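You operate a simulated robot arm through the tools that you are given. There is no shell and no other tool. Be economical: measure what you need, move in short steps, check, and stop when the job is done.

Carry out the task below with a simulated two-armed robot. There is one attempt and no reset: what you move stays moved.

TASK
On the top of the white table, fold the yellow wiping cloth in half, so that it is half as wide.

It is judged by the outcome, as a careful person would: the job done as asked, and still so three seconds after it is handed in. It fails if anything else is knocked over, pushed out of place, dropped, spilled or broken. Flat cloth is picked up by pressing the open fingertips on it (5 to 10 N) and closing them slowly along it; thin cloth reads only 2 to 8 mm in the jaws.

THE ROBOT
Two 7-joint arms with two-finger parallel grippers on one trunk, on a base that drives. Base frame: it is fixed to the floor where the robot stands at the start and does not move with it; the origin is under the middle of the robot, x ahead of it, y to its left, z up. Units: m, degrees, N and s.
The left shoulder is at the start at [0.07, 0.163, 0.97], the right one opposite. With the tool pointing down near the work surface each hand reaches from about 0.38 to 0.88 m from the robot's upright axis, wherever it stands, measured 20 degrees to its own side. Places, roughly: top of the white table [0.6, 0.2, 0.6]. Payload 3.43 kg a hand.
The TCP of each hand is the grasp point between the finger pads, 0.034 m short of the fingertips. In the tool frame z runs along the fingers and y along their closing line. Largest opening 0.128 m; finger width 0.024, thickness 0.012; the body of the gripper, 0.048 by 0.13 m, starts 0.096 m behind the TCP.
Orientation is told as [roll, pitch, yaw] about the base's x, y, z axes, in that order, counted from this pose: with the fingers straight down and closing along the base's y, the tool's x points along the base's -x, its y along +y and its z along -z.

THE INTERFACE
- The arms move only by the tool send_rows. It takes "left_rows", "right_rows" or both (then of equal length, played together; a hand with none holds still); each is one flat list of numbers, 7 for each row, row after row: the shift along the tool's x, y, z in m, then the turn, a rotation vector about the tool's x, y, z in degrees, then the finger opening in m, from 0 to 0.128. In form: [x, y, z, rx, ry, rz, hand, x, y, z, rx, ry, rz, hand, ...]. A call has 1 to 20 rows; each row shifts and turns the commanded pose from where the row before left it, along the tool's axes as they then stand. Rows are played at 5 a second. More than 0.05 m and 8.6 degrees between two rows, or a gripper value outside its range, and nothing of the call is played. A pose out of reach is approached as far as the arm can. The call stops where the force on the tool passes 40 N (or 10 N more than at its start, if that is more) or the arm is blocked; 0.2 s more then pass. The fingers move at their own pace (about 0.153 m/s each) and stop on an object; they squeeze with about 23 N. The grip force told is the motor's: it shows also when the fingers shut on nothing. Time passes only in rows, and 0.2 s behind the last, so rows that do not move let the fingers close. It gives the time, the measured TCP pose, the force on the tool (base axes), the opening and the grip force at its end, in the units of the frame above (readings bear some noise).
- Cameras (640 x 400 px; columns grow to the right, rows downward): "scene" is now at [0.1329, 0.0182, 1.1863]; the picture's right is [0.22, -0.98, -0.00], its down [-0.67, -0.15, -0.73] and it looks along [0.71, 0.16, -0.69] (base axes); focal length 254 px, centre (320, 200). "left" rides on the left gripper at [0.076, 0.011, -0.16] in its tool frame; the picture's right is [-0.15, 0.99, 0.00], its down [-0.88, -0.13, -0.46] and it looks along [-0.45, -0.07, 0.89] (tool axes); focal length 234 px, centre (320, 200). "right" rides on the right gripper at [0.076, -0.011, -0.16] in its tool frame; the picture's right is [0.15, 0.99, 0.00], its down [-0.88, 0.13, -0.46] and it looks along [-0.45, 0.07, 0.89] (tool axes); focal length 234 px, centre (320, 200). There is no depth. A picture from a camera that has moved, and an enlarged one, comes with that camera's place and axes in the base frame and with its lens.
- camera(camera): a new picture of that camera. It takes no simulated time.
- raise_lower(by): slides the trunk up (or, below 0, down) by that many m; the arms and the scene camera ride with it, the base frame stays. It gives what a move gives, with no picture.
- steer(legs): drives the robot by 1 to 6 legs, each [ahead, left, turn to the left] in m, m and degrees, along the robot's own axes; the way and the turn of a leg run together, so that a leg with both is an arc; at most 1.5 m and 180 degrees a leg. The arms and the cameras ride along, it lands a little off, and it stops where it bumps. It gives what a move gives.
- aim_head(pan, tilt): turns the head with the scene camera to pan (to the left, within 86 degrees either way) and tilt (down, from -29 to 69), counted from straight ahead of the robot. It gives what a move gives.
- inspect(camera, box): a new picture of the part [left, top, right, bottom] of that camera's present view, enlarged. It takes no simulated time.
- finish_job(): hands the job in; it is judged then, once.

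Work in short steps. Places have to be worked out from the pictures, the camera data and where the tool is seen: move nearer, look again, correct. Check each grasp and each placing, and mend what went wrong. You have 120 turns and 92 pictures in all, those below and enlarged ones among them. Open the grippers and draw the arms clear of the work before you hand the job in, unless the task says otherwise; then end with one line.

The tools are called after "Request:" by a JSON object that holds its "api" and its "payload". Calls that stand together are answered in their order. send_rows: Moves the arms, as the interface text tells. Its arguments: {"type":"object","properties":{"left_rows":{"type":"array"},"right_rows":{"type":"array"}},"required":[]} The other tools are called the same way: raise_lower (by) slides the trunk up or down; steer (legs) drives the base; aim_head (pan, tilt) turns the head that bears the scene camera; camera (camera) takes a picture; inspect (camera, box) takes an enlarged picture of a part of a camera's view; finish_job () hands the job in.

At the start:

```text
clock: 0.0
left_ee_pos: [0.6124, 0.218, 0.844]
left_tool_rot: [0.0, 0.0, 0.0]
left_contact_force: [0.7, -0.4, -0.1]
left_width: 0.128
left_grasp_force: 0.0
right_ee_pos: [0.6798, -0.318, 0.8231]
right_tool_rot: [0.1, 0.0, -0.1]
right_contact_force: [-0.1, 0.5, 0.0]
right_width: 0.1279
right_grasp_force: 0.0
trunk travel left (down, up): [-0.45, 0.49]
robot x, y, heading: [0.002, 0.0005, 0.2]
head pan, tilt: [12.7, 43.3]
```

scene: 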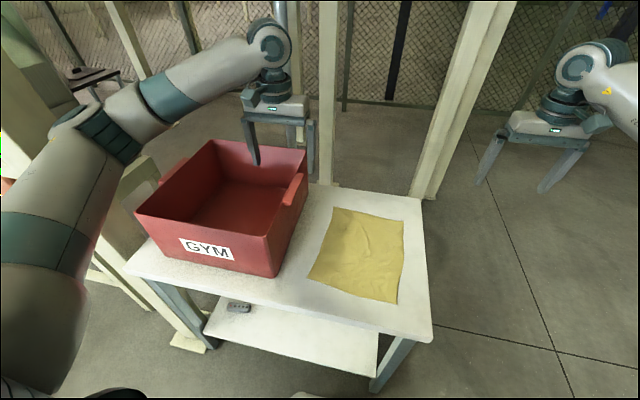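
right: 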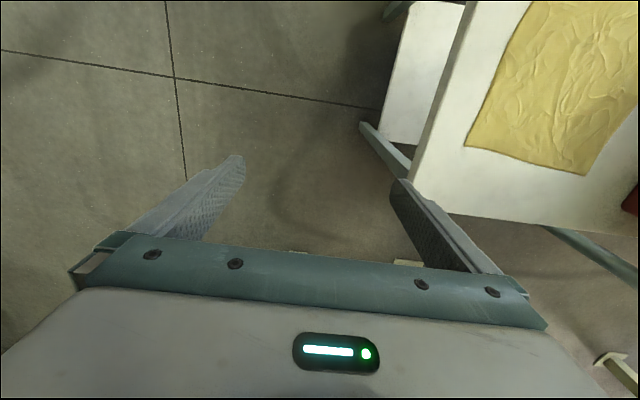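
left: 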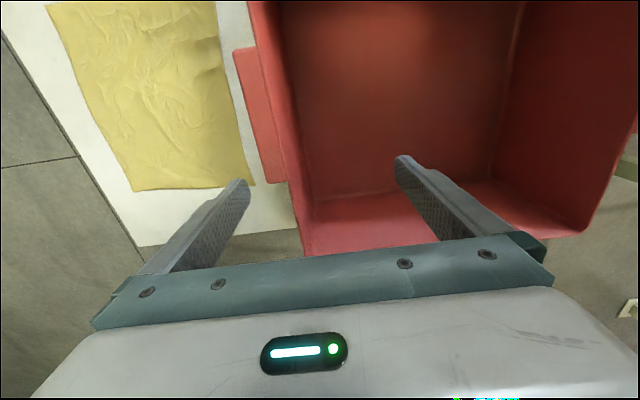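

The cloth lies about x 0.44–0.71, y -0.11–0.11, with the bin to its left. I plan to halve its y-width by working from the table's right side, so I look at the cloth closely and at the floor to the right first.

Request:
{"api": "inspect", "payload": {"camera": "scene", "box": [270, 170, 470, 350]}}

Request:
{"api": "aim_head", "payload": {"pan": -60, "tilt": 40}}

Request:
{"api": "camera", "payload": {"camera": "scene"}}

```text
2.22 times, centred on (370, 260) of scene
camera zoom: at [0.1329, 0.0182, 1.1863], right [0.22, -0.98, 0.0], down [-0.67, -0.15, -0.73], along [0.71, 0.16, -0.69], focal length 564 px, centre (209, 67)
```

zoom: 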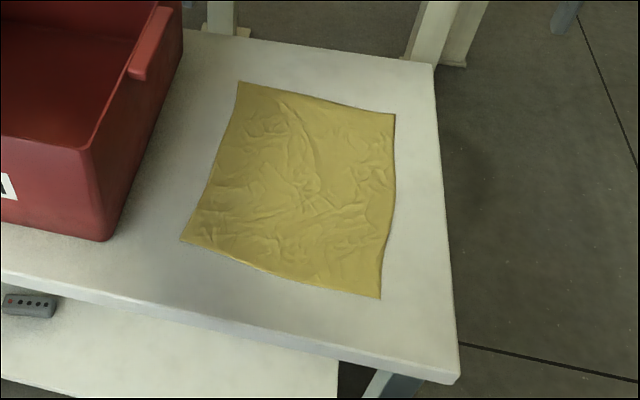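

```text
clock: 1.4
left_ee_pos: [0.613, 0.2187, 0.8424]
left_tool_rot: [0.1, 0.0, 0.0]
left_contact_force: [0.1, 0.9, 0.6]
left_width: 0.128
left_grasp_force: 0.1
right_ee_pos: [0.6803, -0.319, 0.823]
right_tool_rot: [0.0, 0.1, 0.0]
right_contact_force: [0.8, -0.5, 0.2]
right_width: 0.128
right_grasp_force: 0.1
trunk travel left (down, up): [-0.45, 0.49]
robot x, y, heading: [-0.0024, 0.001, -0.2]
head pan, tilt: [-60.0, 40.0]
```

```text
87 pictures are left
camera scene: at [0.0948, -0.0735, 1.1911], right [-0.87, -0.5, 0.0], down [-0.32, 0.56, -0.77], along [0.38, -0.66, -0.64], focal length 254 px, centre (320, 200)
```

scene: 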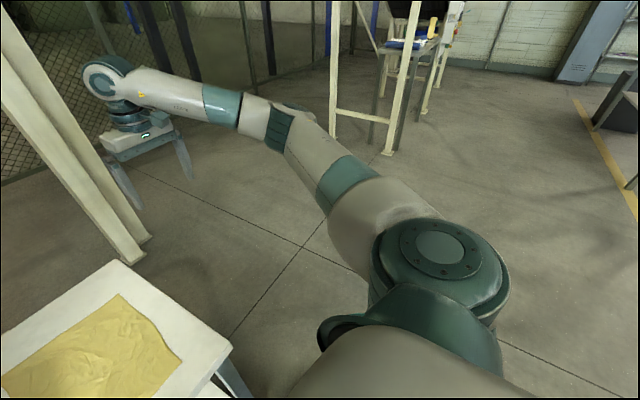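

Floor on the right is clear (nearest furniture about y=-2.3; posts about x=1.5). I raise the trunk, then drive around to the table's right side facing +y.

Request:
{"api": "raise_lower", "payload": {"by": 0.15}}

Request:
{"api": "steer", "payload": {"legs": [[0, -0.62, 0], [0, 0, 90], [0, -0.57, 0]]}}

Request:
{"api": "aim_head", "payload": {"pan": 0, "tilt": 50}}

Request:
{"api": "camera", "payload": {"camera": "scene"}}

```text
clock: 3.2
left_ee_pos: [0.6121, 0.2177, 0.9933]
left_tool_rot: [0.1, 0.0, -0.1]
left_contact_force: [-0.4, -0.6, -0.1]
left_width: 0.1278
left_grasp_force: 0.0
right_ee_pos: [0.6811, -0.3196, 0.9726]
right_tool_rot: [0.0, 0.1, 0.1]
right_contact_force: [0.5, -0.2, 0.2]
right_width: 0.1281
right_grasp_force: 0.1
trunk travel left (down, up): [-0.6, 0.34]
robot x, y, heading: [0.0025, 0.001, -0.3]
head pan, tilt: [-60.0, 40.0]
```

```text
clock: 13.4
left_ee_pos: [0.3566, -0.0233, 0.9937]
left_tool_rot: [0.0, 0.0, 89.7]
left_contact_force: [0.6, 0.6, -0.5]
left_width: 0.1281
left_grasp_force: 0.0
right_ee_pos: [0.8943, 0.0413, 0.9724]
right_tool_rot: [-0.1, -0.1, 89.6]
right_contact_force: [0.3, -0.2, -0.7]
right_width: 0.128
right_grasp_force: 0.0
trunk travel left (down, up): [-0.6, 0.34]
robot x, y, heading: [0.5734, -0.6349, 89.5]
head pan, tilt: [-60.0, 40.0]
```

```text
clock: 14.7
left_ee_pos: [0.3564, -0.0219, 0.9932]
left_tool_rot: [0.0, 0.0, 89.5]
left_contact_force: [-0.1, -0.5, -0.4]
left_width: 0.1281
left_grasp_force: 0.1
right_ee_pos: [0.8931, 0.0408, 0.9726]
right_tool_rot: [0.0, 0.0, 89.6]
right_contact_force: [-0.2, 0.2, 0.4]
right_width: 0.1283
right_grasp_force: 0.0
trunk travel left (down, up): [-0.6, 0.34]
robot x, y, heading: [0.5697, -0.6362, 89.3]
head pan, tilt: [0.0, 50.0]
```

```text
86 pictures are left
camera scene: at [0.5731, -0.5092, 1.327], right [1.0, -0.01, 0.0], down [-0.01, -0.77, -0.64], along [0.01, 0.64, -0.77], focal length 254 px, centre (320, 200)
```

scene: 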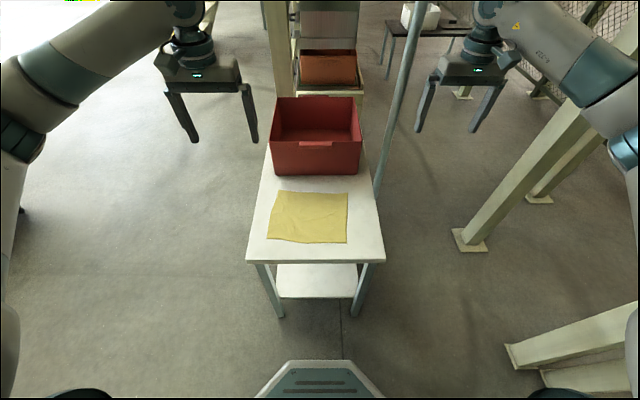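

I'm now facing the right edge of the cloth. I lower the trunk again and zoom on the cloth to get its corners.

Request:
{"api": "raise_lower", "payload": {"by": -0.13}}

Request:
{"api": "inspect", "payload": {"camera": "scene", "box": [230, 150, 410, 290]}}

```text
clock: 16.3
left_ee_pos: [0.3559, -0.0236, 0.8628]
left_tool_rot: [0.0, 0.1, 89.6]
left_contact_force: [-0.5, -0.1, -0.3]
left_width: 0.1281
left_grasp_force: 0.0
right_ee_pos: [0.8938, 0.0405, 0.8427]
right_tool_rot: [0.0, 0.0, 89.5]
right_contact_force: [0.3, -0.2, 0.7]
right_width: 0.1282
right_grasp_force: 0.1
trunk travel left (down, up): [-0.47, 0.47]
robot x, y, heading: [0.5669, -0.6375, 89.7]
head pan, tilt: [0.0, 50.0]
```

```text
2.86 times, centred on (320, 220) of scene
camera zoom: at [0.573, -0.5096, 1.1971], right [1.0, -0.01, 0.0], down [-0.01, -0.77, -0.64], along [0.01, 0.64, -0.77], focal length 725 px, centre (320, 143)
```

zoom: 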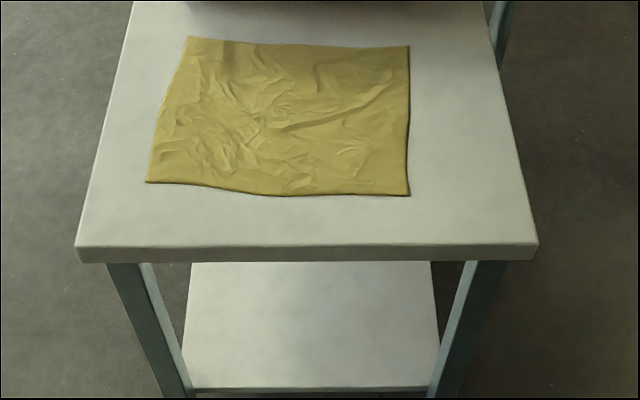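

From both views the table surface seems nearer z≈0.62–0.63, with the near-edge corners about (0.41,-0.09) and (0.67,-0.10). I bring both hands above points just inside these corners, fingertips staying some 7 cm above, then look.

Request:
{"api": "send_rows", "payload": {"left_rows": [0.008, -0.0127, 0.0171, 0, 0, 0, 0.05, 0.008, -0.0127, 0.0171, 0, 0, 0, 0.05, 0.008, -0.0127, 0.0171, 0, 0, 0, 0.05, 0.008, -0.0127, 0.0171, 0, 0, 0, 0.05, 0.008, -0.0127, 0.0171, 0, 0, 0, 0.05, 0.008, -0.0127, 0.0171, 0, 0, 0, 0.05, 0.008, -0.0127, 0.0171, 0, 0, 0, 0.05, 0, 0, 0, 0, 0, 0, 0.05], "right_rows": [0.0186, 0.037, 0.0143, 0, 0, 0, 0.05, 0.0186, 0.037, 0.0143, 0, 0, 0, 0.05, 0.0186, 0.037, 0.0143, 0, 0, 0, 0.05, 0.0186, 0.037, 0.0143, 0, 0, 0, 0.05, 0.0186, 0.037, 0.0143, 0, 0, 0, 0.05, 0.0186, 0.037, 0.0143, 0, 0, 0, 0.05, 0.0186, 0.037, 0.0143, 0, 0, 0, 0.05, 0, 0, 0, 0, 0, 0, 0.05]}}

Request:
{"api": "camera", "payload": {"camera": "left"}}

Request:
{"api": "camera", "payload": {"camera": "right"}}

Request:
{"api": "inspect", "payload": {"camera": "scene", "box": [220, 140, 420, 280]}}

```text
clock: 18.1
left_ee_pos: [0.4455, -0.0802, 0.7426]
left_tool_rot: [0.0, 0.0, 89.6]
left_contact_force: [1.3, -0.3, 1.1]
left_width: 0.05
left_grasp_force: 0.0
right_ee_pos: [0.633, -0.0855, 0.7413]
right_tool_rot: [0.0, 0.0, 89.4]
right_contact_force: [0.1, -0.1, 0.1]
right_width: 0.0497
right_grasp_force: 0.0
trunk travel left (down, up): [-0.47, 0.47]
robot x, y, heading: [0.5725, -0.6363, 89.5]
head pan, tilt: [0.0, 50.0]
```

```text
84 pictures are left
camera left: at [0.4352, -0.1571, 0.9029], right [-0.99, 0.15, 0.0], down [0.14, 0.88, 0.46], along [0.07, 0.45, -0.89], focal length 234 px, centre (320, 200)
```

left: 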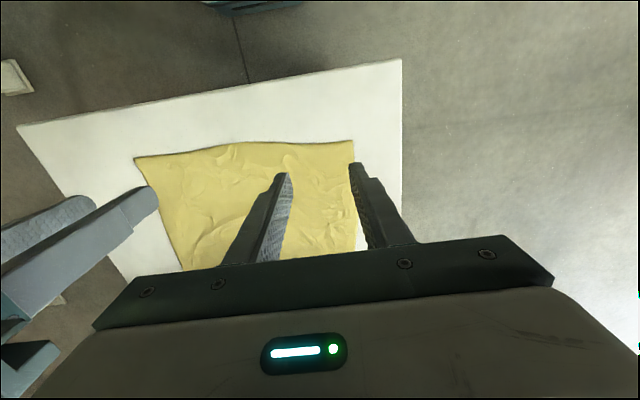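

```text
83 pictures are left
camera right: at [0.6443, -0.1619, 0.8999], right [-0.99, -0.14, 0.0], down [-0.12, 0.88, 0.46], along [-0.06, 0.45, -0.89], focal length 234 px, centre (320, 200)
```

right: 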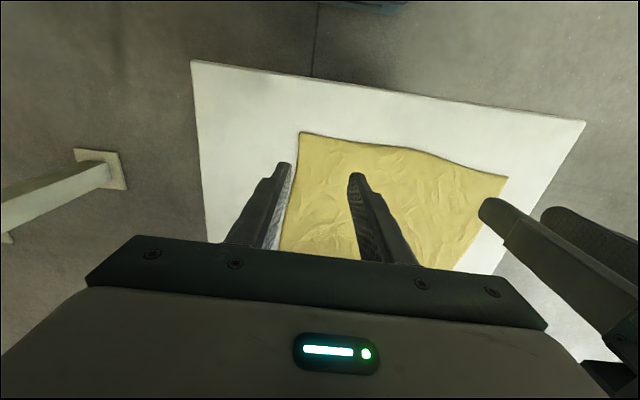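

```text
2.86 times, centred on (320, 210) of scene
camera zoom: at [0.5735, -0.5095, 1.197], right [1.0, -0.01, 0.0], down [-0.01, -0.77, -0.64], along [0.01, 0.64, -0.77], focal length 725 px, centre (320, 171)
```

zoom: 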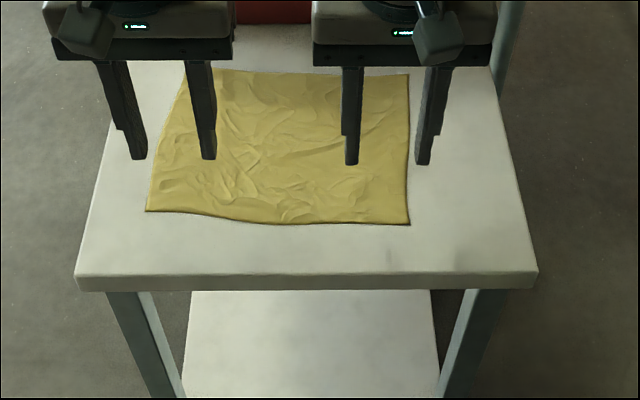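

The left near corner is around (0.405,-0.085) and the right one (0.658,-0.103). I make small corrections, narrow the fingers to 4 cm and descend to about 2–4 cm above the cloth.

Request:
{"api": "send_rows", "payload": {"left_rows": [-0.01, 0, 0.02, 0, 0, 0, 0.04, 0, 0, 0.02, 0, 0, 0, 0.04, 0, 0, 0.02, 0, 0, 0, 0.04, 0, 0, 0, 0, 0, 0, 0.04], "right_rows": [0, 0.008, 0.02, 0, 0, 0, 0.04, 0, 0, 0.02, 0, 0, 0, 0.04, 0, 0, 0.02, 0, 0, 0, 0.04, 0, 0, 0, 0, 0, 0, 0.04]}}

Request:
{"api": "inspect", "payload": {"camera": "scene", "box": [220, 140, 420, 280]}}

```text
clock: 19.1
left_ee_pos: [0.4448, -0.0711, 0.6827]
left_tool_rot: [0.0, 0.1, 89.6]
left_contact_force: [0.1, 0.0, 0.3]
left_width: 0.0398
left_grasp_force: 0.1
right_ee_pos: [0.6263, -0.0866, 0.6826]
right_tool_rot: [0.0, 0.0, 89.5]
right_contact_force: [-0.6, 0.5, 1.0]
right_width: 0.0398
right_grasp_force: 0.1
trunk travel left (down, up): [-0.47, 0.47]
robot x, y, heading: [0.5716, -0.643, 89.5]
head pan, tilt: [0.0, 50.0]
```

```text
2.86 times, centred on (320, 210) of scene
camera zoom: at [0.5731, -0.5096, 1.197], right [1.0, -0.01, 0.0], down [-0.01, -0.77, -0.64], along [0.01, 0.64, -0.77], focal length 725 px, centre (320, 171)
```

zoom: 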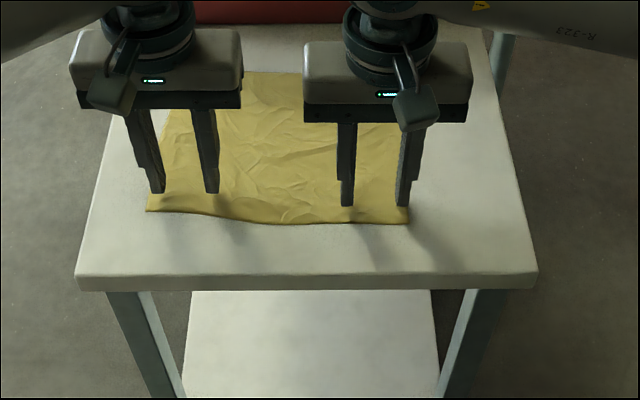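

Fingertips sit over both corners, about 2–5 cm up. I step down slowly until contact shows.

Request:
{"api": "send_rows", "payload": {"left_rows": [0, 0, 0.006, 0, 0, 0, 0.04, 0, 0, 0.006, 0, 0, 0, 0.04, 0, 0, 0.006, 0, 0, 0, 0.04, 0, 0, 0.006, 0, 0, 0, 0.04, 0, 0, 0, 0, 0, 0, 0.04], "right_rows": [0, 0, 0.006, 0, 0, 0, 0.04, 0, 0, 0.006, 0, 0, 0, 0.04, 0, 0, 0.006, 0, 0, 0, 0.04, 0, 0, 0.006, 0, 0, 0, 0.04, 0, 0, 0, 0, 0, 0, 0.04]}}

```text
clock: 19.9
left_ee_pos: [0.4442, -0.0682, 0.6753]
left_tool_rot: [-0.3, -0.8, 89.6]
left_contact_force: [-0.8, -2.9, 25.3]
left_width: 0.0401
left_grasp_force: 0.1
right_ee_pos: [0.6246, -0.0833, 0.6746]
right_tool_rot: [0.4, -1.0, 89.5]
right_contact_force: [1.3, -2.8, 23.5]
right_width: 0.04
right_grasp_force: 0.7
trunk travel left (down, up): [-0.47, 0.47]
robot x, y, heading: [0.572, -0.6393, 89.5]
head pan, tilt: [0.0, 50.0]
stopped in row 4 (left hand): the force on the tool passed its limit (the readings are from after the stop); the commanded pose is now the measured one
```

Contact at fingertip z≈0.641, force too high (25 N). I ease up a little.

Request:
{"api": "send_rows", "payload": {"left_rows": [0, 0, -0.002, 0, 0, 0, 0.04, 0, 0, 0, 0, 0, 0, 0.04], "right_rows": [0, 0, -0.002, 0, 0, 0, 0.04, 0, 0, 0, 0, 0, 0, 0.04]}}

```text
clock: 20.5
left_ee_pos: [0.4453, -0.0685, 0.6751]
left_tool_rot: [-0.2, -0.8, 89.7]
left_contact_force: [0.6, 4.8, 22.9]
left_width: 0.0398
left_grasp_force: 0.1
right_ee_pos: [0.625, -0.0843, 0.6755]
right_tool_rot: [0.3, -0.9, 89.4]
right_contact_force: [-0.8, 1.9, 31.4]
right_width: 0.04
right_grasp_force: 0.2
trunk travel left (down, up): [-0.47, 0.47]
robot x, y, heading: [0.5683, -0.6393, 89.6]
head pan, tilt: [0.0, 50.0]
```

Still about 25–30 N; I ease up further.

Request:
{"api": "send_rows", "payload": {"left_rows": [0, 0, -0.003, 0, 0, 0, 0.04, 0, 0, 0, 0, 0, 0, 0.04], "right_rows": [0, 0, -0.004, 0, 0, 0, 0.04, 0, 0, 0, 0, 0, 0, 0.04]}}

```text
clock: 21.1
left_ee_pos: [0.4453, -0.0684, 0.6748]
left_tool_rot: [-0.1, -0.3, 89.8]
left_contact_force: [-0.1, 1.4, 12.3]
left_width: 0.0396
left_grasp_force: 0.1
right_ee_pos: [0.625, -0.0852, 0.6755]
right_tool_rot: [0.3, -0.5, 89.4]
right_contact_force: [-1.1, 0.9, 9.9]
right_width: 0.04
right_grasp_force: 0.1
trunk travel left (down, up): [-0.47, 0.47]
robot x, y, heading: [0.5699, -0.6376, 89.5]
head pan, tilt: [0.0, 50.0]
```

Forces are near 10 N. I ease the left a millimetre and close both grippers slowly along the cloth.

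Request:
{"api": "send_rows", "payload": {"left_rows": [0, 0, -0.001, 0, 0, 0, 0.036, 0, 0, 0, 0, 0, 0, 0.032, 0, 0, 0, 0, 0, 0, 0.028, 0, 0, 0, 0, 0, 0, 0.024, 0, 0, 0, 0, 0, 0, 0.02, 0, 0, 0, 0, 0, 0, 0.016, 0, 0, 0, 0, 0, 0, 0.012, 0, 0, 0, 0, 0, 0, 0.008, 0, 0, 0, 0, 0, 0, 0.004, 0, 0, 0, 0, 0, 0, 0, 0, 0, 0, 0, 0, 0, 0], "right_rows": [0, 0, 0, 0, 0, 0, 0.036, 0, 0, 0, 0, 0, 0, 0.032, 0, 0, 0, 0, 0, 0, 0.028, 0, 0, 0, 0, 0, 0, 0.024, 0, 0, 0, 0, 0, 0, 0.02, 0, 0, 0, 0, 0, 0, 0.016, 0, 0, 0, 0, 0, 0, 0.012, 0, 0, 0, 0, 0, 0, 0.008, 0, 0, 0, 0, 0, 0, 0.004, 0, 0, 0, 0, 0, 0, 0, 0, 0, 0, 0, 0, 0, 0]}}

Request:
{"api": "inspect", "payload": {"camera": "scene", "box": [220, 140, 420, 280]}}

```text
clock: 23.5
left_ee_pos: [0.4451, -0.0692, 0.6773]
left_tool_rot: [-0.2, -0.4, 89.8]
left_contact_force: [0.9, -0.2, 0.2]
left_width: 0.0
left_grasp_force: 22.5
right_ee_pos: [0.6256, -0.0834, 0.6766]
right_tool_rot: [0.3, -0.7, 89.5]
right_contact_force: [-0.4, 0.8, -0.6]
right_width: 0.0021
right_grasp_force: 23.2
trunk travel left (down, up): [-0.47, 0.47]
robot x, y, heading: [0.5677, -0.6374, 89.3]
head pan, tilt: [0.0, 50.0]
```

```text
2.86 times, centred on (320, 210) of scene
camera zoom: at [0.573, -0.5092, 1.197], right [1.0, -0.01, 0.0], down [-0.01, -0.77, -0.64], along [0.01, 0.64, -0.77], focal length 725 px, centre (320, 171)
```

zoom: 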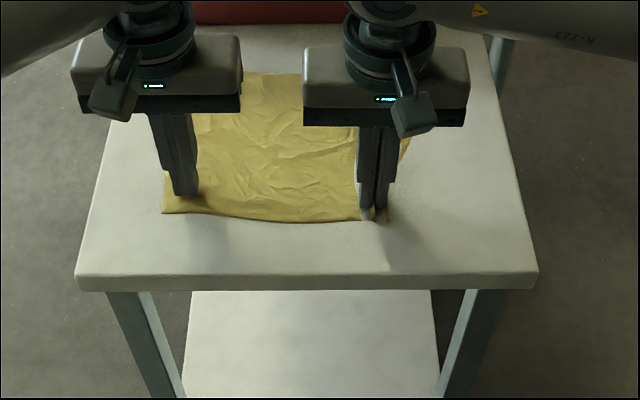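

The left slipped out empty (0.0 mm), while the right reads 2.1 mm, probably holding cloth. I look at both closely.

Request:
{"api": "inspect", "payload": {"camera": "right", "box": [230, 100, 430, 260]}}

Request:
{"api": "inspect", "payload": {"camera": "left", "box": [220, 100, 420, 260]}}

```text
2.50 times, centred on (330, 180) of right
camera zoom: at [0.6358, -0.1605, 0.8335], right [-0.99, -0.14, 0.0], down [-0.12, 0.88, 0.46], along [-0.07, 0.46, -0.89], focal length 585 px, centre (295, 250)
```

zoom: 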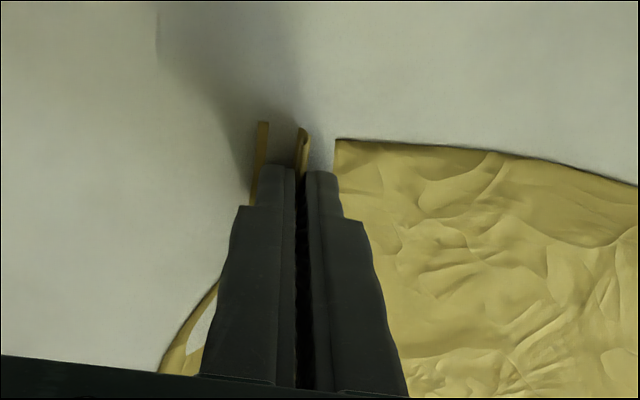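

```text
2.50 times, centred on (320, 180) of left
camera zoom: at [0.4341, -0.1459, 0.8353], right [-0.99, 0.15, 0.0], down [0.13, 0.88, 0.46], along [0.07, 0.46, -0.89], focal length 585 px, centre (320, 250)
```

zoom: 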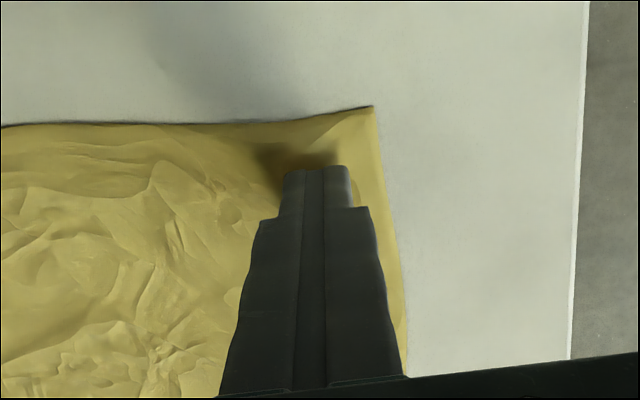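

The right holds a good pleat. The left must retry: the corner is now about (0.424,-0.096). I raise it 1 cm, reopen, shift slightly toward the edge and press down.

Request:
{"api": "send_rows", "payload": {"left_rows": [0, 0, -0.01, 0, 0, 0, 0, 0.009, -0.005, 0, 0, 0.5, 0, 0.045, 0, 0, 0, 0, 0, 0, 0.045, 0, 0, 0.006, 0, 0, 0, 0.045, 0, 0, 0.003, 0, 0, 0, 0.045, 0, 0, 0.003, 0, 0, 0, 0.045, 0, 0, 0, 0, 0, 0, 0.045]}}

```text
clock: 25.1
left_ee_pos: [0.4502, -0.0764, 0.6755]
left_tool_rot: [-0.2, -0.1, 89.7]
left_contact_force: [0.3, 0.4, 10.2]
left_width: 0.0449
left_grasp_force: 0.0
right_ee_pos: [0.6256, -0.0842, 0.6774]
right_tool_rot: [0.2, -0.5, 89.4]
right_contact_force: [0.0, -0.1, 0.7]
right_width: 0.002
right_grasp_force: 23.3
trunk travel left (down, up): [-0.47, 0.47]
robot x, y, heading: [0.5672, -0.6361, 89.6]
head pan, tilt: [0.0, 50.0]
```

Press is 10 N. I close slowly, pushing slightly further down as the fingers come together to keep the pressure.

Request:
{"api": "send_rows", "payload": {"left_rows": [0, 0, 0, 0, 0, 0, 0.041, 0, 0, 0.0005, 0, 0, 0, 0.037, 0, 0, 0, 0, 0, 0, 0.033, 0, 0, 0.0005, 0, 0, 0, 0.029, 0, 0, 0, 0, 0, 0, 0.025, 0, 0, 0.0005, 0, 0, 0, 0.021, 0, 0, 0, 0, 0, 0, 0.017, 0, 0, 0.0005, 0, 0, 0, 0.013, 0, 0, 0, 0, 0, 0, 0.009, 0, 0, 0, 0, 0, 0, 0.005, 0, 0, 0, 0, 0, 0, 0, 0, 0, 0, 0, 0, 0, 0]}}

Request:
{"api": "inspect", "payload": {"camera": "left", "box": [220, 100, 420, 260]}}

```text
clock: 27.1
left_ee_pos: [0.4514, -0.075, 0.6742]
left_tool_rot: [-0.5, -0.4, 89.7]
left_contact_force: [3.4, -3.1, 19.5]
left_width: 0.0018
left_grasp_force: 23.3
right_ee_pos: [0.6242, -0.0853, 0.6769]
right_tool_rot: [0.4, -0.7, 89.6]
right_contact_force: [-2.4, 0.8, -0.2]
right_width: 0.0019
right_grasp_force: 23.2
trunk travel left (down, up): [-0.47, 0.47]
robot x, y, heading: [0.5712, -0.6363, 89.5]
head pan, tilt: [0.0, 50.0]
stopped in row 9 (left hand): the force on the tool passed its limit (the readings are from after the stop); the commanded pose is now the measured one
```

```text
2.50 times, centred on (320, 180) of left
camera zoom: at [0.4394, -0.1536, 0.8347], right [-0.99, 0.15, -0.01], down [0.13, 0.88, 0.46], along [0.08, 0.46, -0.89], focal length 585 px, centre (320, 250)
```

zoom: 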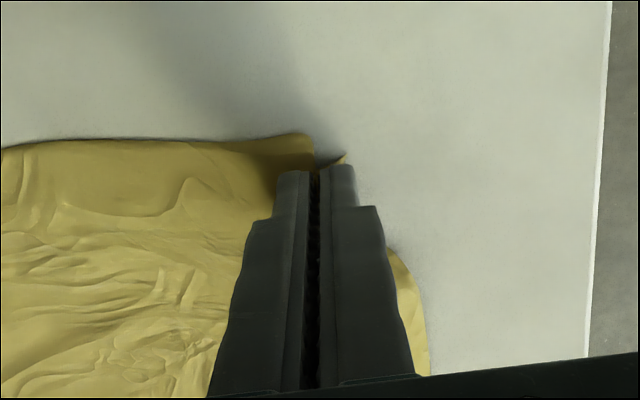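

Both grippers now hold cloth (about 1.9 mm each). I lift both straight up 3 cm and check.

Request:
{"api": "send_rows", "payload": {"left_rows": [0, 0, -0.01, 0, 0, 0, 0, 0, 0, -0.01, 0, 0, 0, 0, 0, 0, -0.01, 0, 0, 0, 0], "right_rows": [0, 0, -0.01, 0, 0, 0, 0, 0, 0, -0.01, 0, 0, 0, 0, 0, 0, -0.01, 0, 0, 0, 0]}}

Request:
{"api": "inspect", "payload": {"camera": "scene", "box": [220, 120, 420, 280]}}

```text
clock: 27.9
left_ee_pos: [0.4519, -0.0763, 0.7014]
left_tool_rot: [-0.3, 0.0, 89.5]
left_contact_force: [3.5, -0.2, -1.0]
left_width: 0.0017
left_grasp_force: 23.1
right_ee_pos: [0.6243, -0.0839, 0.706]
right_tool_rot: [0.2, -0.6, 89.4]
right_contact_force: [-2.0, 0.5, -0.9]
right_width: 0.0021
right_grasp_force: 22.9
trunk travel left (down, up): [-0.47, 0.47]
robot x, y, heading: [0.5705, -0.6387, 89.6]
head pan, tilt: [0.0, 50.0]
```

```text
2.50 times, centred on (320, 200) of scene
camera zoom: at [0.573, -0.5094, 1.1969], right [1.0, -0.01, 0.0], down [-0.01, -0.77, -0.64], along [0.01, 0.64, -0.77], focal length 634 px, centre (320, 200)
```

zoom: 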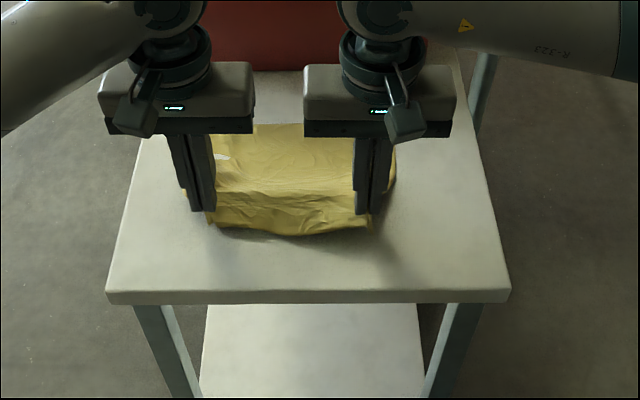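

Both hold; the near edge is raised. I carry the edge over in an arc (tilting the hands 12° away from the bin), ending about 3 cm above the far edge, with a small +x shift for the cloth's slight skew.

Request:
{"api": "send_rows", "payload": {"left_rows": [-0.01, -0.0026, -0.02, 0, -6, 0, 0, -0.022, -0.0026, -0.0178, 0, -6, 0, 0, -0.0314, -0.0026, -0.0036, 0, 0, 0, 0, -0.0293, -0.0026, 0.0062, 0, 0, 0, 0, -0.0277, -0.0026, 0.014, 0, 0, 0, 0, -0.0203, -0.0026, 0.0248, 0, 0, 0, 0, -0.0105, -0.0026, 0.0233, 0, 0, 0, 0, 0, 0, 0, 0, 0, 0, 0], "right_rows": [-0.01, -0.0026, -0.02, 0, -6, 0, 0, -0.022, -0.0026, -0.0178, 0, -6, 0, 0, -0.0314, -0.0026, -0.0036, 0, 0, 0, 0, -0.0293, -0.0026, 0.0062, 0, 0, 0, 0, -0.0277, -0.0026, 0.014, 0, 0, 0, 0, -0.0134, -0.0026, 0.0233, 0, 0, 0, 0, -0.0095, -0.0026, 0.0225, 0, 0, 0, 0, 0, 0, 0, 0, 0, 0, 0]}}

Request:
{"api": "inspect", "payload": {"camera": "scene", "box": [220, 80, 420, 240]}}

Request:
{"api": "camera", "payload": {"camera": "left"}}

Request:
{"api": "camera", "payload": {"camera": "right"}}

```text
clock: 29.7
left_ee_pos: [0.4686, 0.0854, 0.7051]
left_tool_rot: [-0.3, -12.1, 89.7]
left_contact_force: [3.4, 0.1, 0.3]
left_width: 0.0017
left_grasp_force: 23.3
right_ee_pos: [0.6434, 0.0663, 0.7095]
right_tool_rot: [0.2, -12.5, 89.4]
right_contact_force: [-3.8, 0.3, -0.5]
right_width: 0.0021
right_grasp_force: 22.9
trunk travel left (down, up): [-0.47, 0.47]
robot x, y, heading: [0.5684, -0.6385, 89.3]
head pan, tilt: [0.0, 50.0]
```

```text
2.50 times, centred on (320, 160) of scene
camera zoom: at [0.573, -0.5097, 1.197], right [1.0, -0.01, 0.0], down [-0.01, -0.77, -0.64], along [0.01, 0.64, -0.77], focal length 634 px, centre (320, 300)
```

zoom: 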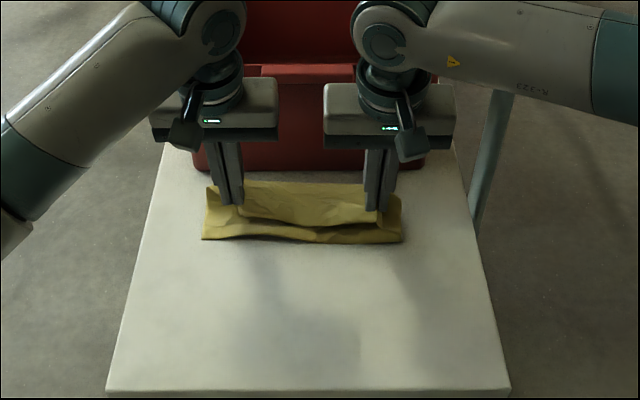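

```text
74 pictures are left
camera left: at [0.457, -0.0232, 0.8454], right [-0.99, 0.15, 0.03], down [0.13, 0.76, 0.63], along [0.07, 0.63, -0.78], focal length 234 px, centre (320, 200)
```

left: 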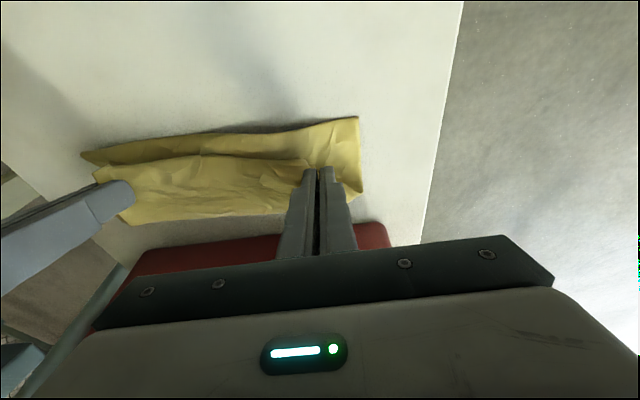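

```text
73 pictures are left
camera right: at [0.6541, -0.0414, 0.8478], right [-0.99, -0.13, -0.03], down [-0.12, 0.76, 0.64], along [-0.06, 0.63, -0.77], focal length 234 px, centre (320, 200)
```

right: 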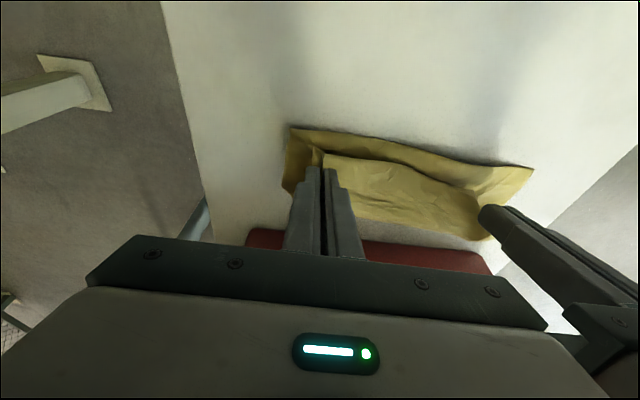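

The edge is carried over and both still hold. I look closer at the layering before putting down.

Request:
{"api": "inspect", "payload": {"camera": "left", "box": [70, 80, 390, 260]}}

Request:
{"api": "inspect", "payload": {"camera": "scene", "box": [270, 120, 370, 190]}}

```text
2.00 times, centred on (230, 170) of left
camera zoom: at [0.457, -0.0232, 0.8454], right [-0.99, 0.15, 0.03], down [0.13, 0.76, 0.63], along [0.07, 0.63, -0.78], focal length 468 px, centre (500, 260)
```

zoom: 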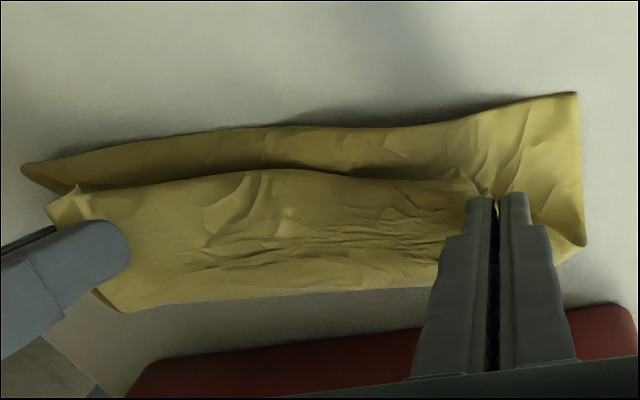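

```text
5.71 times, centred on (320, 155) of scene
camera zoom: at [0.573, -0.5097, 1.197], right [1.0, -0.01, 0.0], down [-0.01, -0.77, -0.64], along [0.01, 0.64, -0.77], focal length 1449 px, centre (320, 457)
```

zoom: 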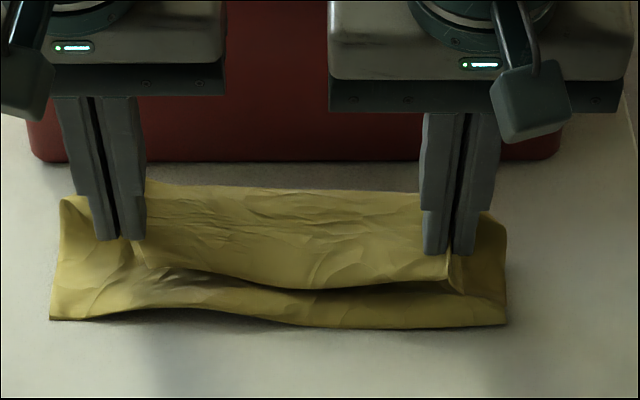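

The fold line is about y=0.045 with the far edge about 0.13, but since the hands don't flip, the last ~2 cm of edge hang back toward me. I move 3 cm further in +y and lower to the cloth, then will release and straighten the strip.

Request:
{"api": "send_rows", "payload": {"left_rows": [-0.0137, 0, 0.0027, 0, 0, 0, 0, -0.011, 0, 0.01, 0, 0, 0, 0, 0.002, 0, 0.008, 0, 0, 0, 0, 0.001, 0, 0.005, 0, 0, 0, 0, 0, 0, 0, 0, 0, 0, 0], "right_rows": [-0.0157, 0, 0.0033, 0, 0, 0, 0, -0.015, 0, 0.011, 0, 0, 0, 0, 0.002, 0, 0.01, 0, 0, 0, 0, 0.001, 0, 0.005, 0, 0, 0, 0, 0, 0, 0, 0, 0, 0, 0]}}

Request:
{"api": "inspect", "payload": {"camera": "scene", "box": [260, 110, 380, 190]}}

Request:
{"api": "inspect", "payload": {"camera": "left", "box": [70, 80, 390, 260]}}

```text
clock: 30.9
left_ee_pos: [0.47, 0.1107, 0.6843]
left_tool_rot: [-0.3, -12.1, 89.7]
left_contact_force: [2.3, -0.4, -0.5]
left_width: 0.0017
left_grasp_force: 23.2
right_ee_pos: [0.6448, 0.0988, 0.6872]
right_tool_rot: [0.2, -12.7, 89.3]
right_contact_force: [-3.3, 0.0, 0.1]
right_width: 0.0022
right_grasp_force: 23.0
trunk travel left (down, up): [-0.47, 0.47]
robot x, y, heading: [0.5698, -0.6383, 89.2]
head pan, tilt: [0.0, 50.0]
```

```text
5.00 times, centred on (320, 150) of scene
camera zoom: at [0.5731, -0.5093, 1.197], right [1.0, -0.01, 0.0], down [-0.01, -0.77, -0.64], along [0.01, 0.64, -0.77], focal length 1268 px, centre (320, 450)
```

zoom: 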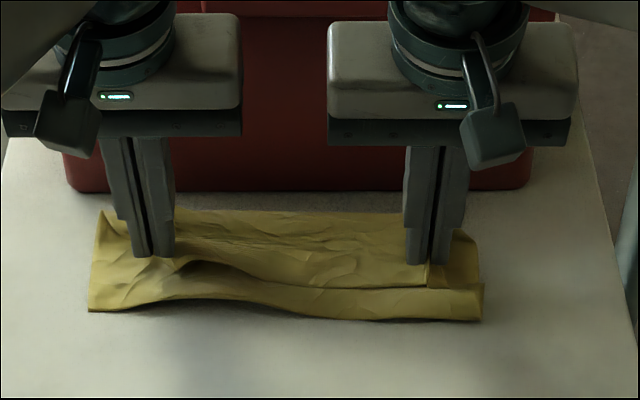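

```text
2.00 times, centred on (230, 170) of left
camera zoom: at [0.458, 0.0028, 0.8248], right [-0.99, 0.15, 0.03], down [0.13, 0.77, 0.63], along [0.07, 0.63, -0.78], focal length 468 px, centre (500, 260)
```

zoom: 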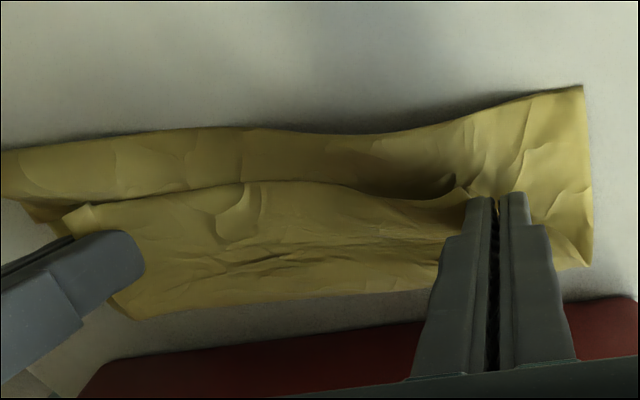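

The hands are about 1 cm above contact with the fold line near y=0.06. I release slowly and lift away to view the result.

Request:
{"api": "send_rows", "payload": {"left_rows": [0.001, 0, 0.006, 0, 0, 0, 0, 0, 0, 0, 0, 0, 0, 0.006, 0, 0, 0, 0, 0, 0, 0.012, 0, 0, 0, 0, 0, 0, 0.018, 0, 0, -0.01, 0, 0, 0, 0.02, 0, 0, -0.03, 0, 0, 0, 0.02, 0, 0, -0.04, 0, 0, 0, 0.02, 0.04, 0, -0.02, 0, 0, 0, 0.02, 0.04, 0.02, -0.01, 0, 0, 0, 0.02, 0.04, 0.02, 0, 0, 0, 0, 0.02, 0.04, 0.02, 0, 0, 0, 0, 0.02], "right_rows": [0.001, 0, 0.008, 0, 0, 0, 0, 0, 0, 0, 0, 0, 0, 0.006, 0, 0, 0, 0, 0, 0, 0.012, 0, 0, 0, 0, 0, 0, 0.018, 0, 0, -0.01, 0, 0, 0, 0.02, 0, 0, -0.03, 0, 0, 0, 0.02, 0, 0, -0.04, 0, 0, 0, 0.02, 0.04, 0, -0.02, 0, 0, 0, 0.02, 0.04, -0.02, -0.01, 0, 0, 0, 0.02, 0.04, -0.02, 0, 0, 0, 0, 0.02, 0.04, -0.02, 0, 0, 0, 0, 0.02]}}

Request:
{"api": "inspect", "payload": {"camera": "scene", "box": [260, 110, 380, 190]}}

Request:
{"api": "camera", "payload": {"camera": "left"}}

Request:
{"api": "camera", "payload": {"camera": "right"}}

```text
clock: 33.3
left_ee_pos: [0.4103, -0.0706, 0.7534]
left_tool_rot: [-0.3, -12.1, 89.6]
left_contact_force: [0.2, 0.2, 0.8]
left_width: 0.02
left_grasp_force: 0.0
right_ee_pos: [0.701, -0.0799, 0.7494]
right_tool_rot: [0.2, -12.8, 89.4]
right_contact_force: [0.1, -0.2, 0.4]
right_width: 0.0199
right_grasp_force: 0.1
trunk travel left (down, up): [-0.47, 0.47]
robot x, y, heading: [0.5691, -0.6335, 89.4]
head pan, tilt: [0.0, 50.0]
```

```text
5.00 times, centred on (320, 150) of scene
camera zoom: at [0.5732, -0.5105, 1.1972], right [1.0, -0.01, 0.0], down [-0.01, -0.77, -0.64], along [0.01, 0.64, -0.77], focal length 1268 px, centre (320, 450)
```

zoom: 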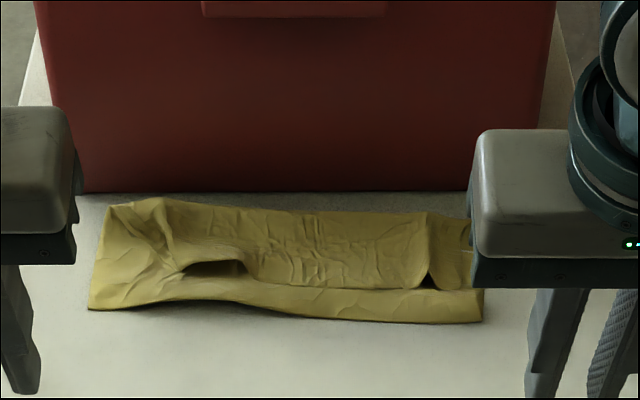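

```text
67 pictures are left
camera left: at [0.3979, -0.1787, 0.8936], right [-0.99, 0.15, 0.03], down [0.13, 0.76, 0.63], along [0.07, 0.63, -0.78], focal length 234 px, centre (320, 200)
```

left: 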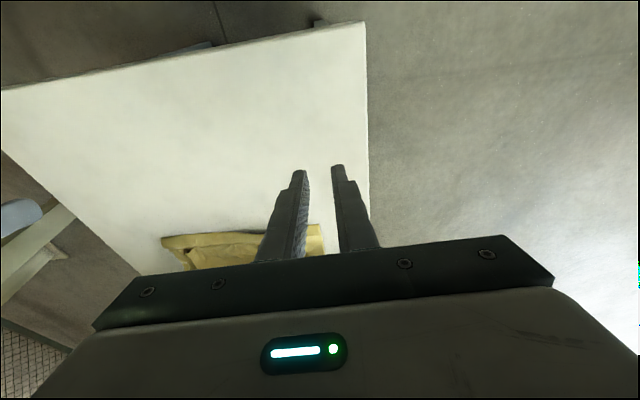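

```text
66 pictures are left
camera right: at [0.7118, -0.1887, 0.8867], right [-0.99, -0.13, -0.03], down [-0.12, 0.76, 0.64], along [-0.06, 0.64, -0.77], focal length 234 px, centre (320, 200)
```

right: 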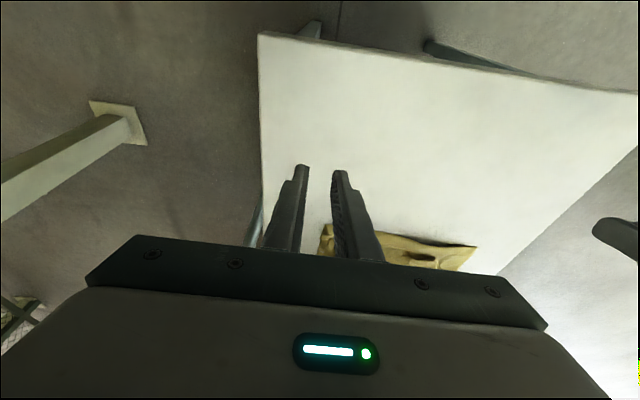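

The released edge folded back as a flap on top (3 layers), so this isn't a clean half fold. I draw the hands outward to see it clearly before mending.

Request:
{"api": "send_rows", "payload": {"left_rows": [0, 0.03, -0.01, 0, 6, 0, 0.04, 0, 0.03, -0.01, 0, 6, 0, 0.04], "right_rows": [0, -0.03, -0.01, 0, 6, 0, 0.04, 0, -0.03, -0.01, 0, 6, 0, 0.04]}}

Request:
{"api": "inspect", "payload": {"camera": "scene", "box": [270, 130, 370, 180]}}

```text
clock: 33.9
left_ee_pos: [0.3497, -0.0711, 0.7718]
left_tool_rot: [-0.3, 0.0, 89.7]
left_contact_force: [0.1, -0.8, 0.5]
left_width: 0.04
left_grasp_force: 0.0
right_ee_pos: [0.763, -0.0823, 0.7691]
right_tool_rot: [0.1, -0.5, 89.4]
right_contact_force: [0.1, -0.2, 0.3]
right_width: 0.04
right_grasp_force: 0.0
trunk travel left (down, up): [-0.47, 0.47]
robot x, y, heading: [0.573, -0.6368, 89.5]
head pan, tilt: [0.0, 50.0]
```

```text
6.40 times, centred on (320, 155) of scene
camera zoom: at [0.5731, -0.5091, 1.1969], right [1.0, -0.01, 0.0], down [-0.01, -0.77, -0.64], along [0.01, 0.64, -0.77], focal length 1623 px, centre (320, 488)
```

zoom: 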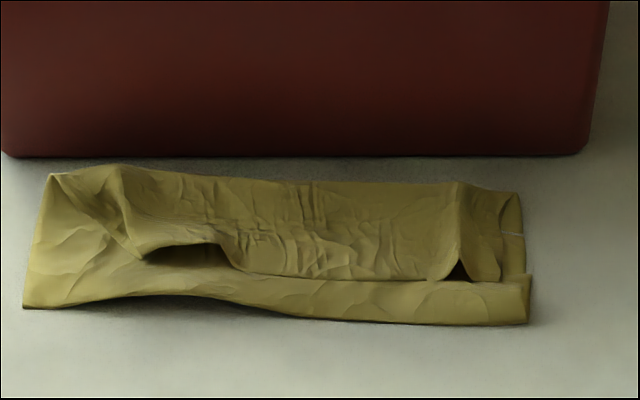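

The flap (x 0.49–0.65, free edge y≈0.08) lies on top. The better plan: pull it back toward me to unfold the cloth and gain room from the bin, then fold the far edge toward me, where the hands can tilt over naturally. I bring both hands above the flap.

Request:
{"api": "send_rows", "payload": {"left_rows": [-0.0267, -0.0222, 0.005, 0, 0, 0, 0.04, -0.0267, -0.0222, 0.005, 0, 0, 0, 0.04, -0.0267, -0.0222, 0.005, 0, 0, 0, 0.04, -0.0267, -0.0222, 0.01, 0, 0, 0, 0.04, -0.0267, -0.0222, 0.01, 0, -5, 0, 0.04, -0.0267, -0.0222, 0.01, 0, -5, 0, 0.04, 0, 0, 0, 0, 0, 0, 0.04], "right_rows": [-0.0275, 0.0213, 0.005, 0, 0, 0, 0.04, -0.0275, 0.0213, 0.005, 0, 0, 0, 0.04, -0.0275, 0.0213, 0.005, 0, 0, 0, 0.04, -0.0275, 0.0213, 0.01, 0, 0, 0, 0.04, -0.0275, 0.0213, 0.01, 0, -5, 0, 0.04, -0.0275, 0.0213, 0.01, 0, -5, 0, 0.04, 0, 0, 0, 0, 0, 0, 0.04]}}

Request:
{"api": "inspect", "payload": {"camera": "scene", "box": [260, 100, 380, 190]}}

```text
clock: 35.5
left_ee_pos: [0.4818, 0.0896, 0.7314]
left_tool_rot: [-0.3, -10.1, 89.7]
left_contact_force: [-0.7, 0.4, 0.8]
left_width: 0.0399
left_grasp_force: 0.1
right_ee_pos: [0.6369, 0.0831, 0.733]
right_tool_rot: [0.1, -10.6, 89.4]
right_contact_force: [-0.1, 0.3, 0.6]
right_width: 0.04
right_grasp_force: 0.0
trunk travel left (down, up): [-0.47, 0.47]
robot x, y, heading: [0.572, -0.6368, 89.6]
head pan, tilt: [0.0, 50.0]
```

```text
4.44 times, centred on (320, 145) of scene
camera zoom: at [0.573, -0.5097, 1.197], right [1.0, -0.01, 0.0], down [-0.01, -0.77, -0.64], along [0.01, 0.64, -0.77], focal length 1127 px, centre (320, 444)
```

zoom: 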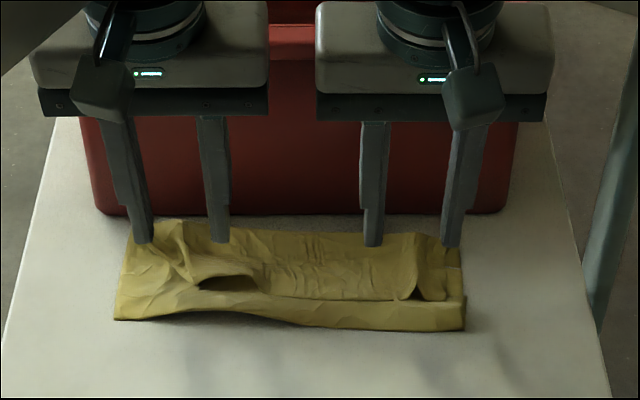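

Positions look right: left fingers straddle the arch, right fingers the right end of the flap. I descend in small steps.

Request:
{"api": "send_rows", "payload": {"left_rows": [0.0017, 0, 0.01, 0, 0, 0, 0.04, 0.0017, 0, 0.01, 0, 0, 0, 0.04, 0.0017, 0, 0.01, 0, 0, 0, 0.04, 0.0008, 0, 0.005, 0, 0, 0, 0.04, 0.0008, 0, 0.005, 0, 0, 0, 0.04, 0.0005, 0, 0.003, 0, 0, 0, 0.04, 0.0005, 0, 0.003, 0, 0, 0, 0.04, 0, 0, 0, 0, 0, 0, 0.04], "right_rows": [0.0017, 0, 0.01, 0, 0, 0, 0.04, 0.0017, 0, 0.01, 0, 0, 0, 0.04, 0.0017, 0, 0.01, 0, 0, 0, 0.04, 0.0008, 0, 0.005, 0, 0, 0, 0.04, 0.0008, 0, 0.005, 0, 0, 0, 0.04, 0.0005, 0, 0.003, 0, 0, 0, 0.04, 0.0005, 0, 0.003, 0, 0, 0, 0.04, 0, 0, 0, 0, 0, 0, 0.04]}}

```text
clock: 37.3
left_ee_pos: [0.4832, 0.0896, 0.6825]
left_tool_rot: [-0.4, -10.1, 89.7]
left_contact_force: [-1.0, 0.5, -0.4]
left_width: 0.0397
left_grasp_force: 0.1
right_ee_pos: [0.6366, 0.0852, 0.6838]
right_tool_rot: [0.3, -10.7, 89.4]
right_contact_force: [-0.4, 0.2, 0.0]
right_width: 0.0399
right_grasp_force: 0.0
trunk travel left (down, up): [-0.47, 0.47]
robot x, y, heading: [0.57, -0.6367, 89.5]
head pan, tilt: [0.0, 50.0]
```

No contact yet; a few more millimetres.

Request:
{"api": "send_rows", "payload": {"left_rows": [0.0005, 0, 0.003, 0, 0, 0, 0.04, 0.0004, 0, 0.002, 0, 0, 0, 0.04, 0, 0, 0, 0, 0, 0, 0.04], "right_rows": [0.0005, 0, 0.003, 0, 0, 0, 0.04, 0.0004, 0, 0.003, 0, 0, 0, 0.04, 0, 0, 0, 0, 0, 0, 0.04]}}

```text
clock: 38.1
left_ee_pos: [0.4819, 0.0896, 0.6775]
left_tool_rot: [-0.2, -10.0, 89.7]
left_contact_force: [-0.2, 0.6, 0.3]
left_width: 0.0396
left_grasp_force: 0.1
right_ee_pos: [0.6365, 0.0865, 0.6775]
right_tool_rot: [0.3, -10.6, 89.5]
right_contact_force: [0.5, 0.5, 0.7]
right_width: 0.04
right_grasp_force: 0.0
trunk travel left (down, up): [-0.47, 0.47]
robot x, y, heading: [0.5694, -0.6391, 89.3]
head pan, tilt: [0.0, 50.0]
```

About at the cloth top. One more millimetre or two, then close slowly with light pressure so that mainly the top layer gathers.

Request:
{"api": "send_rows", "payload": {"left_rows": [0.0003, 0, 0.002, 0, 0, 0, 0.04, 0, 0, 0.001, 0, 0, 0, 0.04, 0, 0, 0, 0, 0, 0, 0.04], "right_rows": [0.0003, 0, 0.002, 0, 0, 0, 0.04, 0, 0, 0.001, 0, 0, 0, 0.04, 0, 0, 0, 0, 0, 0, 0.04]}}

```text
clock: 38.9
left_ee_pos: [0.4837, 0.0898, 0.6783]
left_tool_rot: [-0.3, -10.1, 89.7]
left_contact_force: [0.5, 0.9, 5.1]
left_width: 0.0399
left_grasp_force: 0.1
right_ee_pos: [0.6365, 0.0845, 0.6772]
right_tool_rot: [0.3, -10.7, 89.3]
right_contact_force: [-0.9, 2.5, 14.1]
right_width: 0.0399
right_grasp_force: 0.1
trunk travel left (down, up): [-0.47, 0.47]
robot x, y, heading: [0.5696, -0.64, 89.5]
head pan, tilt: [0.0, 50.0]
```

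Request:
{"api": "send_rows", "payload": {"left_rows": [0, 0, 0.0005, 0, 0, 0, 0.036, 0, 0, 0, 0, 0, 0, 0.032, 0, 0, 0.0005, 0, 0, 0, 0.028, 0, 0, 0, 0, 0, 0, 0.024, 0, 0, 0, 0, 0, 0, 0.02, 0, 0, 0, 0, 0, 0, 0.016, 0, 0, 0, 0, 0, 0, 0.012, 0, 0, 0, 0, 0, 0, 0.008, 0, 0, 0, 0, 0, 0, 0.004, 0, 0, 0, 0, 0, 0, 0, 0, 0, 0, 0, 0, 0, 0], "right_rows": [0, 0, -0.001, 0, 0, 0, 0.036, 0, 0, 0, 0, 0, 0, 0.032, 0, 0, 0, 0, 0, 0, 0.028, 0, 0, 0, 0, 0, 0, 0.024, 0, 0, 0, 0, 0, 0, 0.02, 0, 0, 0, 0, 0, 0, 0.016, 0, 0, 0, 0, 0, 0, 0.012, 0, 0, 0, 0, 0, 0, 0.008, 0, 0, 0, 0, 0, 0, 0.004, 0, 0, 0, 0, 0, 0, 0, 0, 0, 0, 0, 0, 0, 0]}}

Request:
{"api": "inspect", "payload": {"camera": "scene", "box": [260, 100, 380, 190]}}

```text
clock: 41.3
left_ee_pos: [0.4825, 0.0896, 0.678]
left_tool_rot: [-0.2, -10.3, 89.7]
left_contact_force: [1.3, -0.5, 20.8]
left_width: 0.0
left_grasp_force: 22.8
right_ee_pos: [0.6368, 0.0834, 0.676]
right_tool_rot: [0.2, -10.7, 89.4]
right_contact_force: [-3.7, -0.3, 6.8]
right_width: 0.0018
right_grasp_force: 23.3
trunk travel left (down, up): [-0.47, 0.47]
robot x, y, heading: [0.5697, -0.6386, 89.8]
head pan, tilt: [0.0, 50.0]
```

```text
4.44 times, centred on (320, 145) of scene
camera zoom: at [0.5731, -0.5124, 1.1974], right [1.0, -0.01, 0.0], down [-0.01, -0.76, -0.64], along [0.01, 0.64, -0.76], focal length 1127 px, centre (320, 444)
```

zoom: 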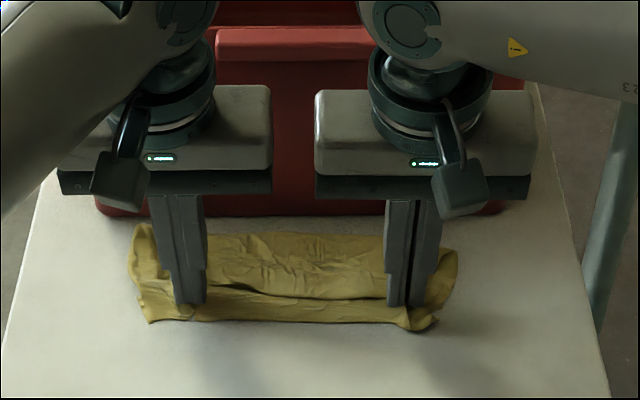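

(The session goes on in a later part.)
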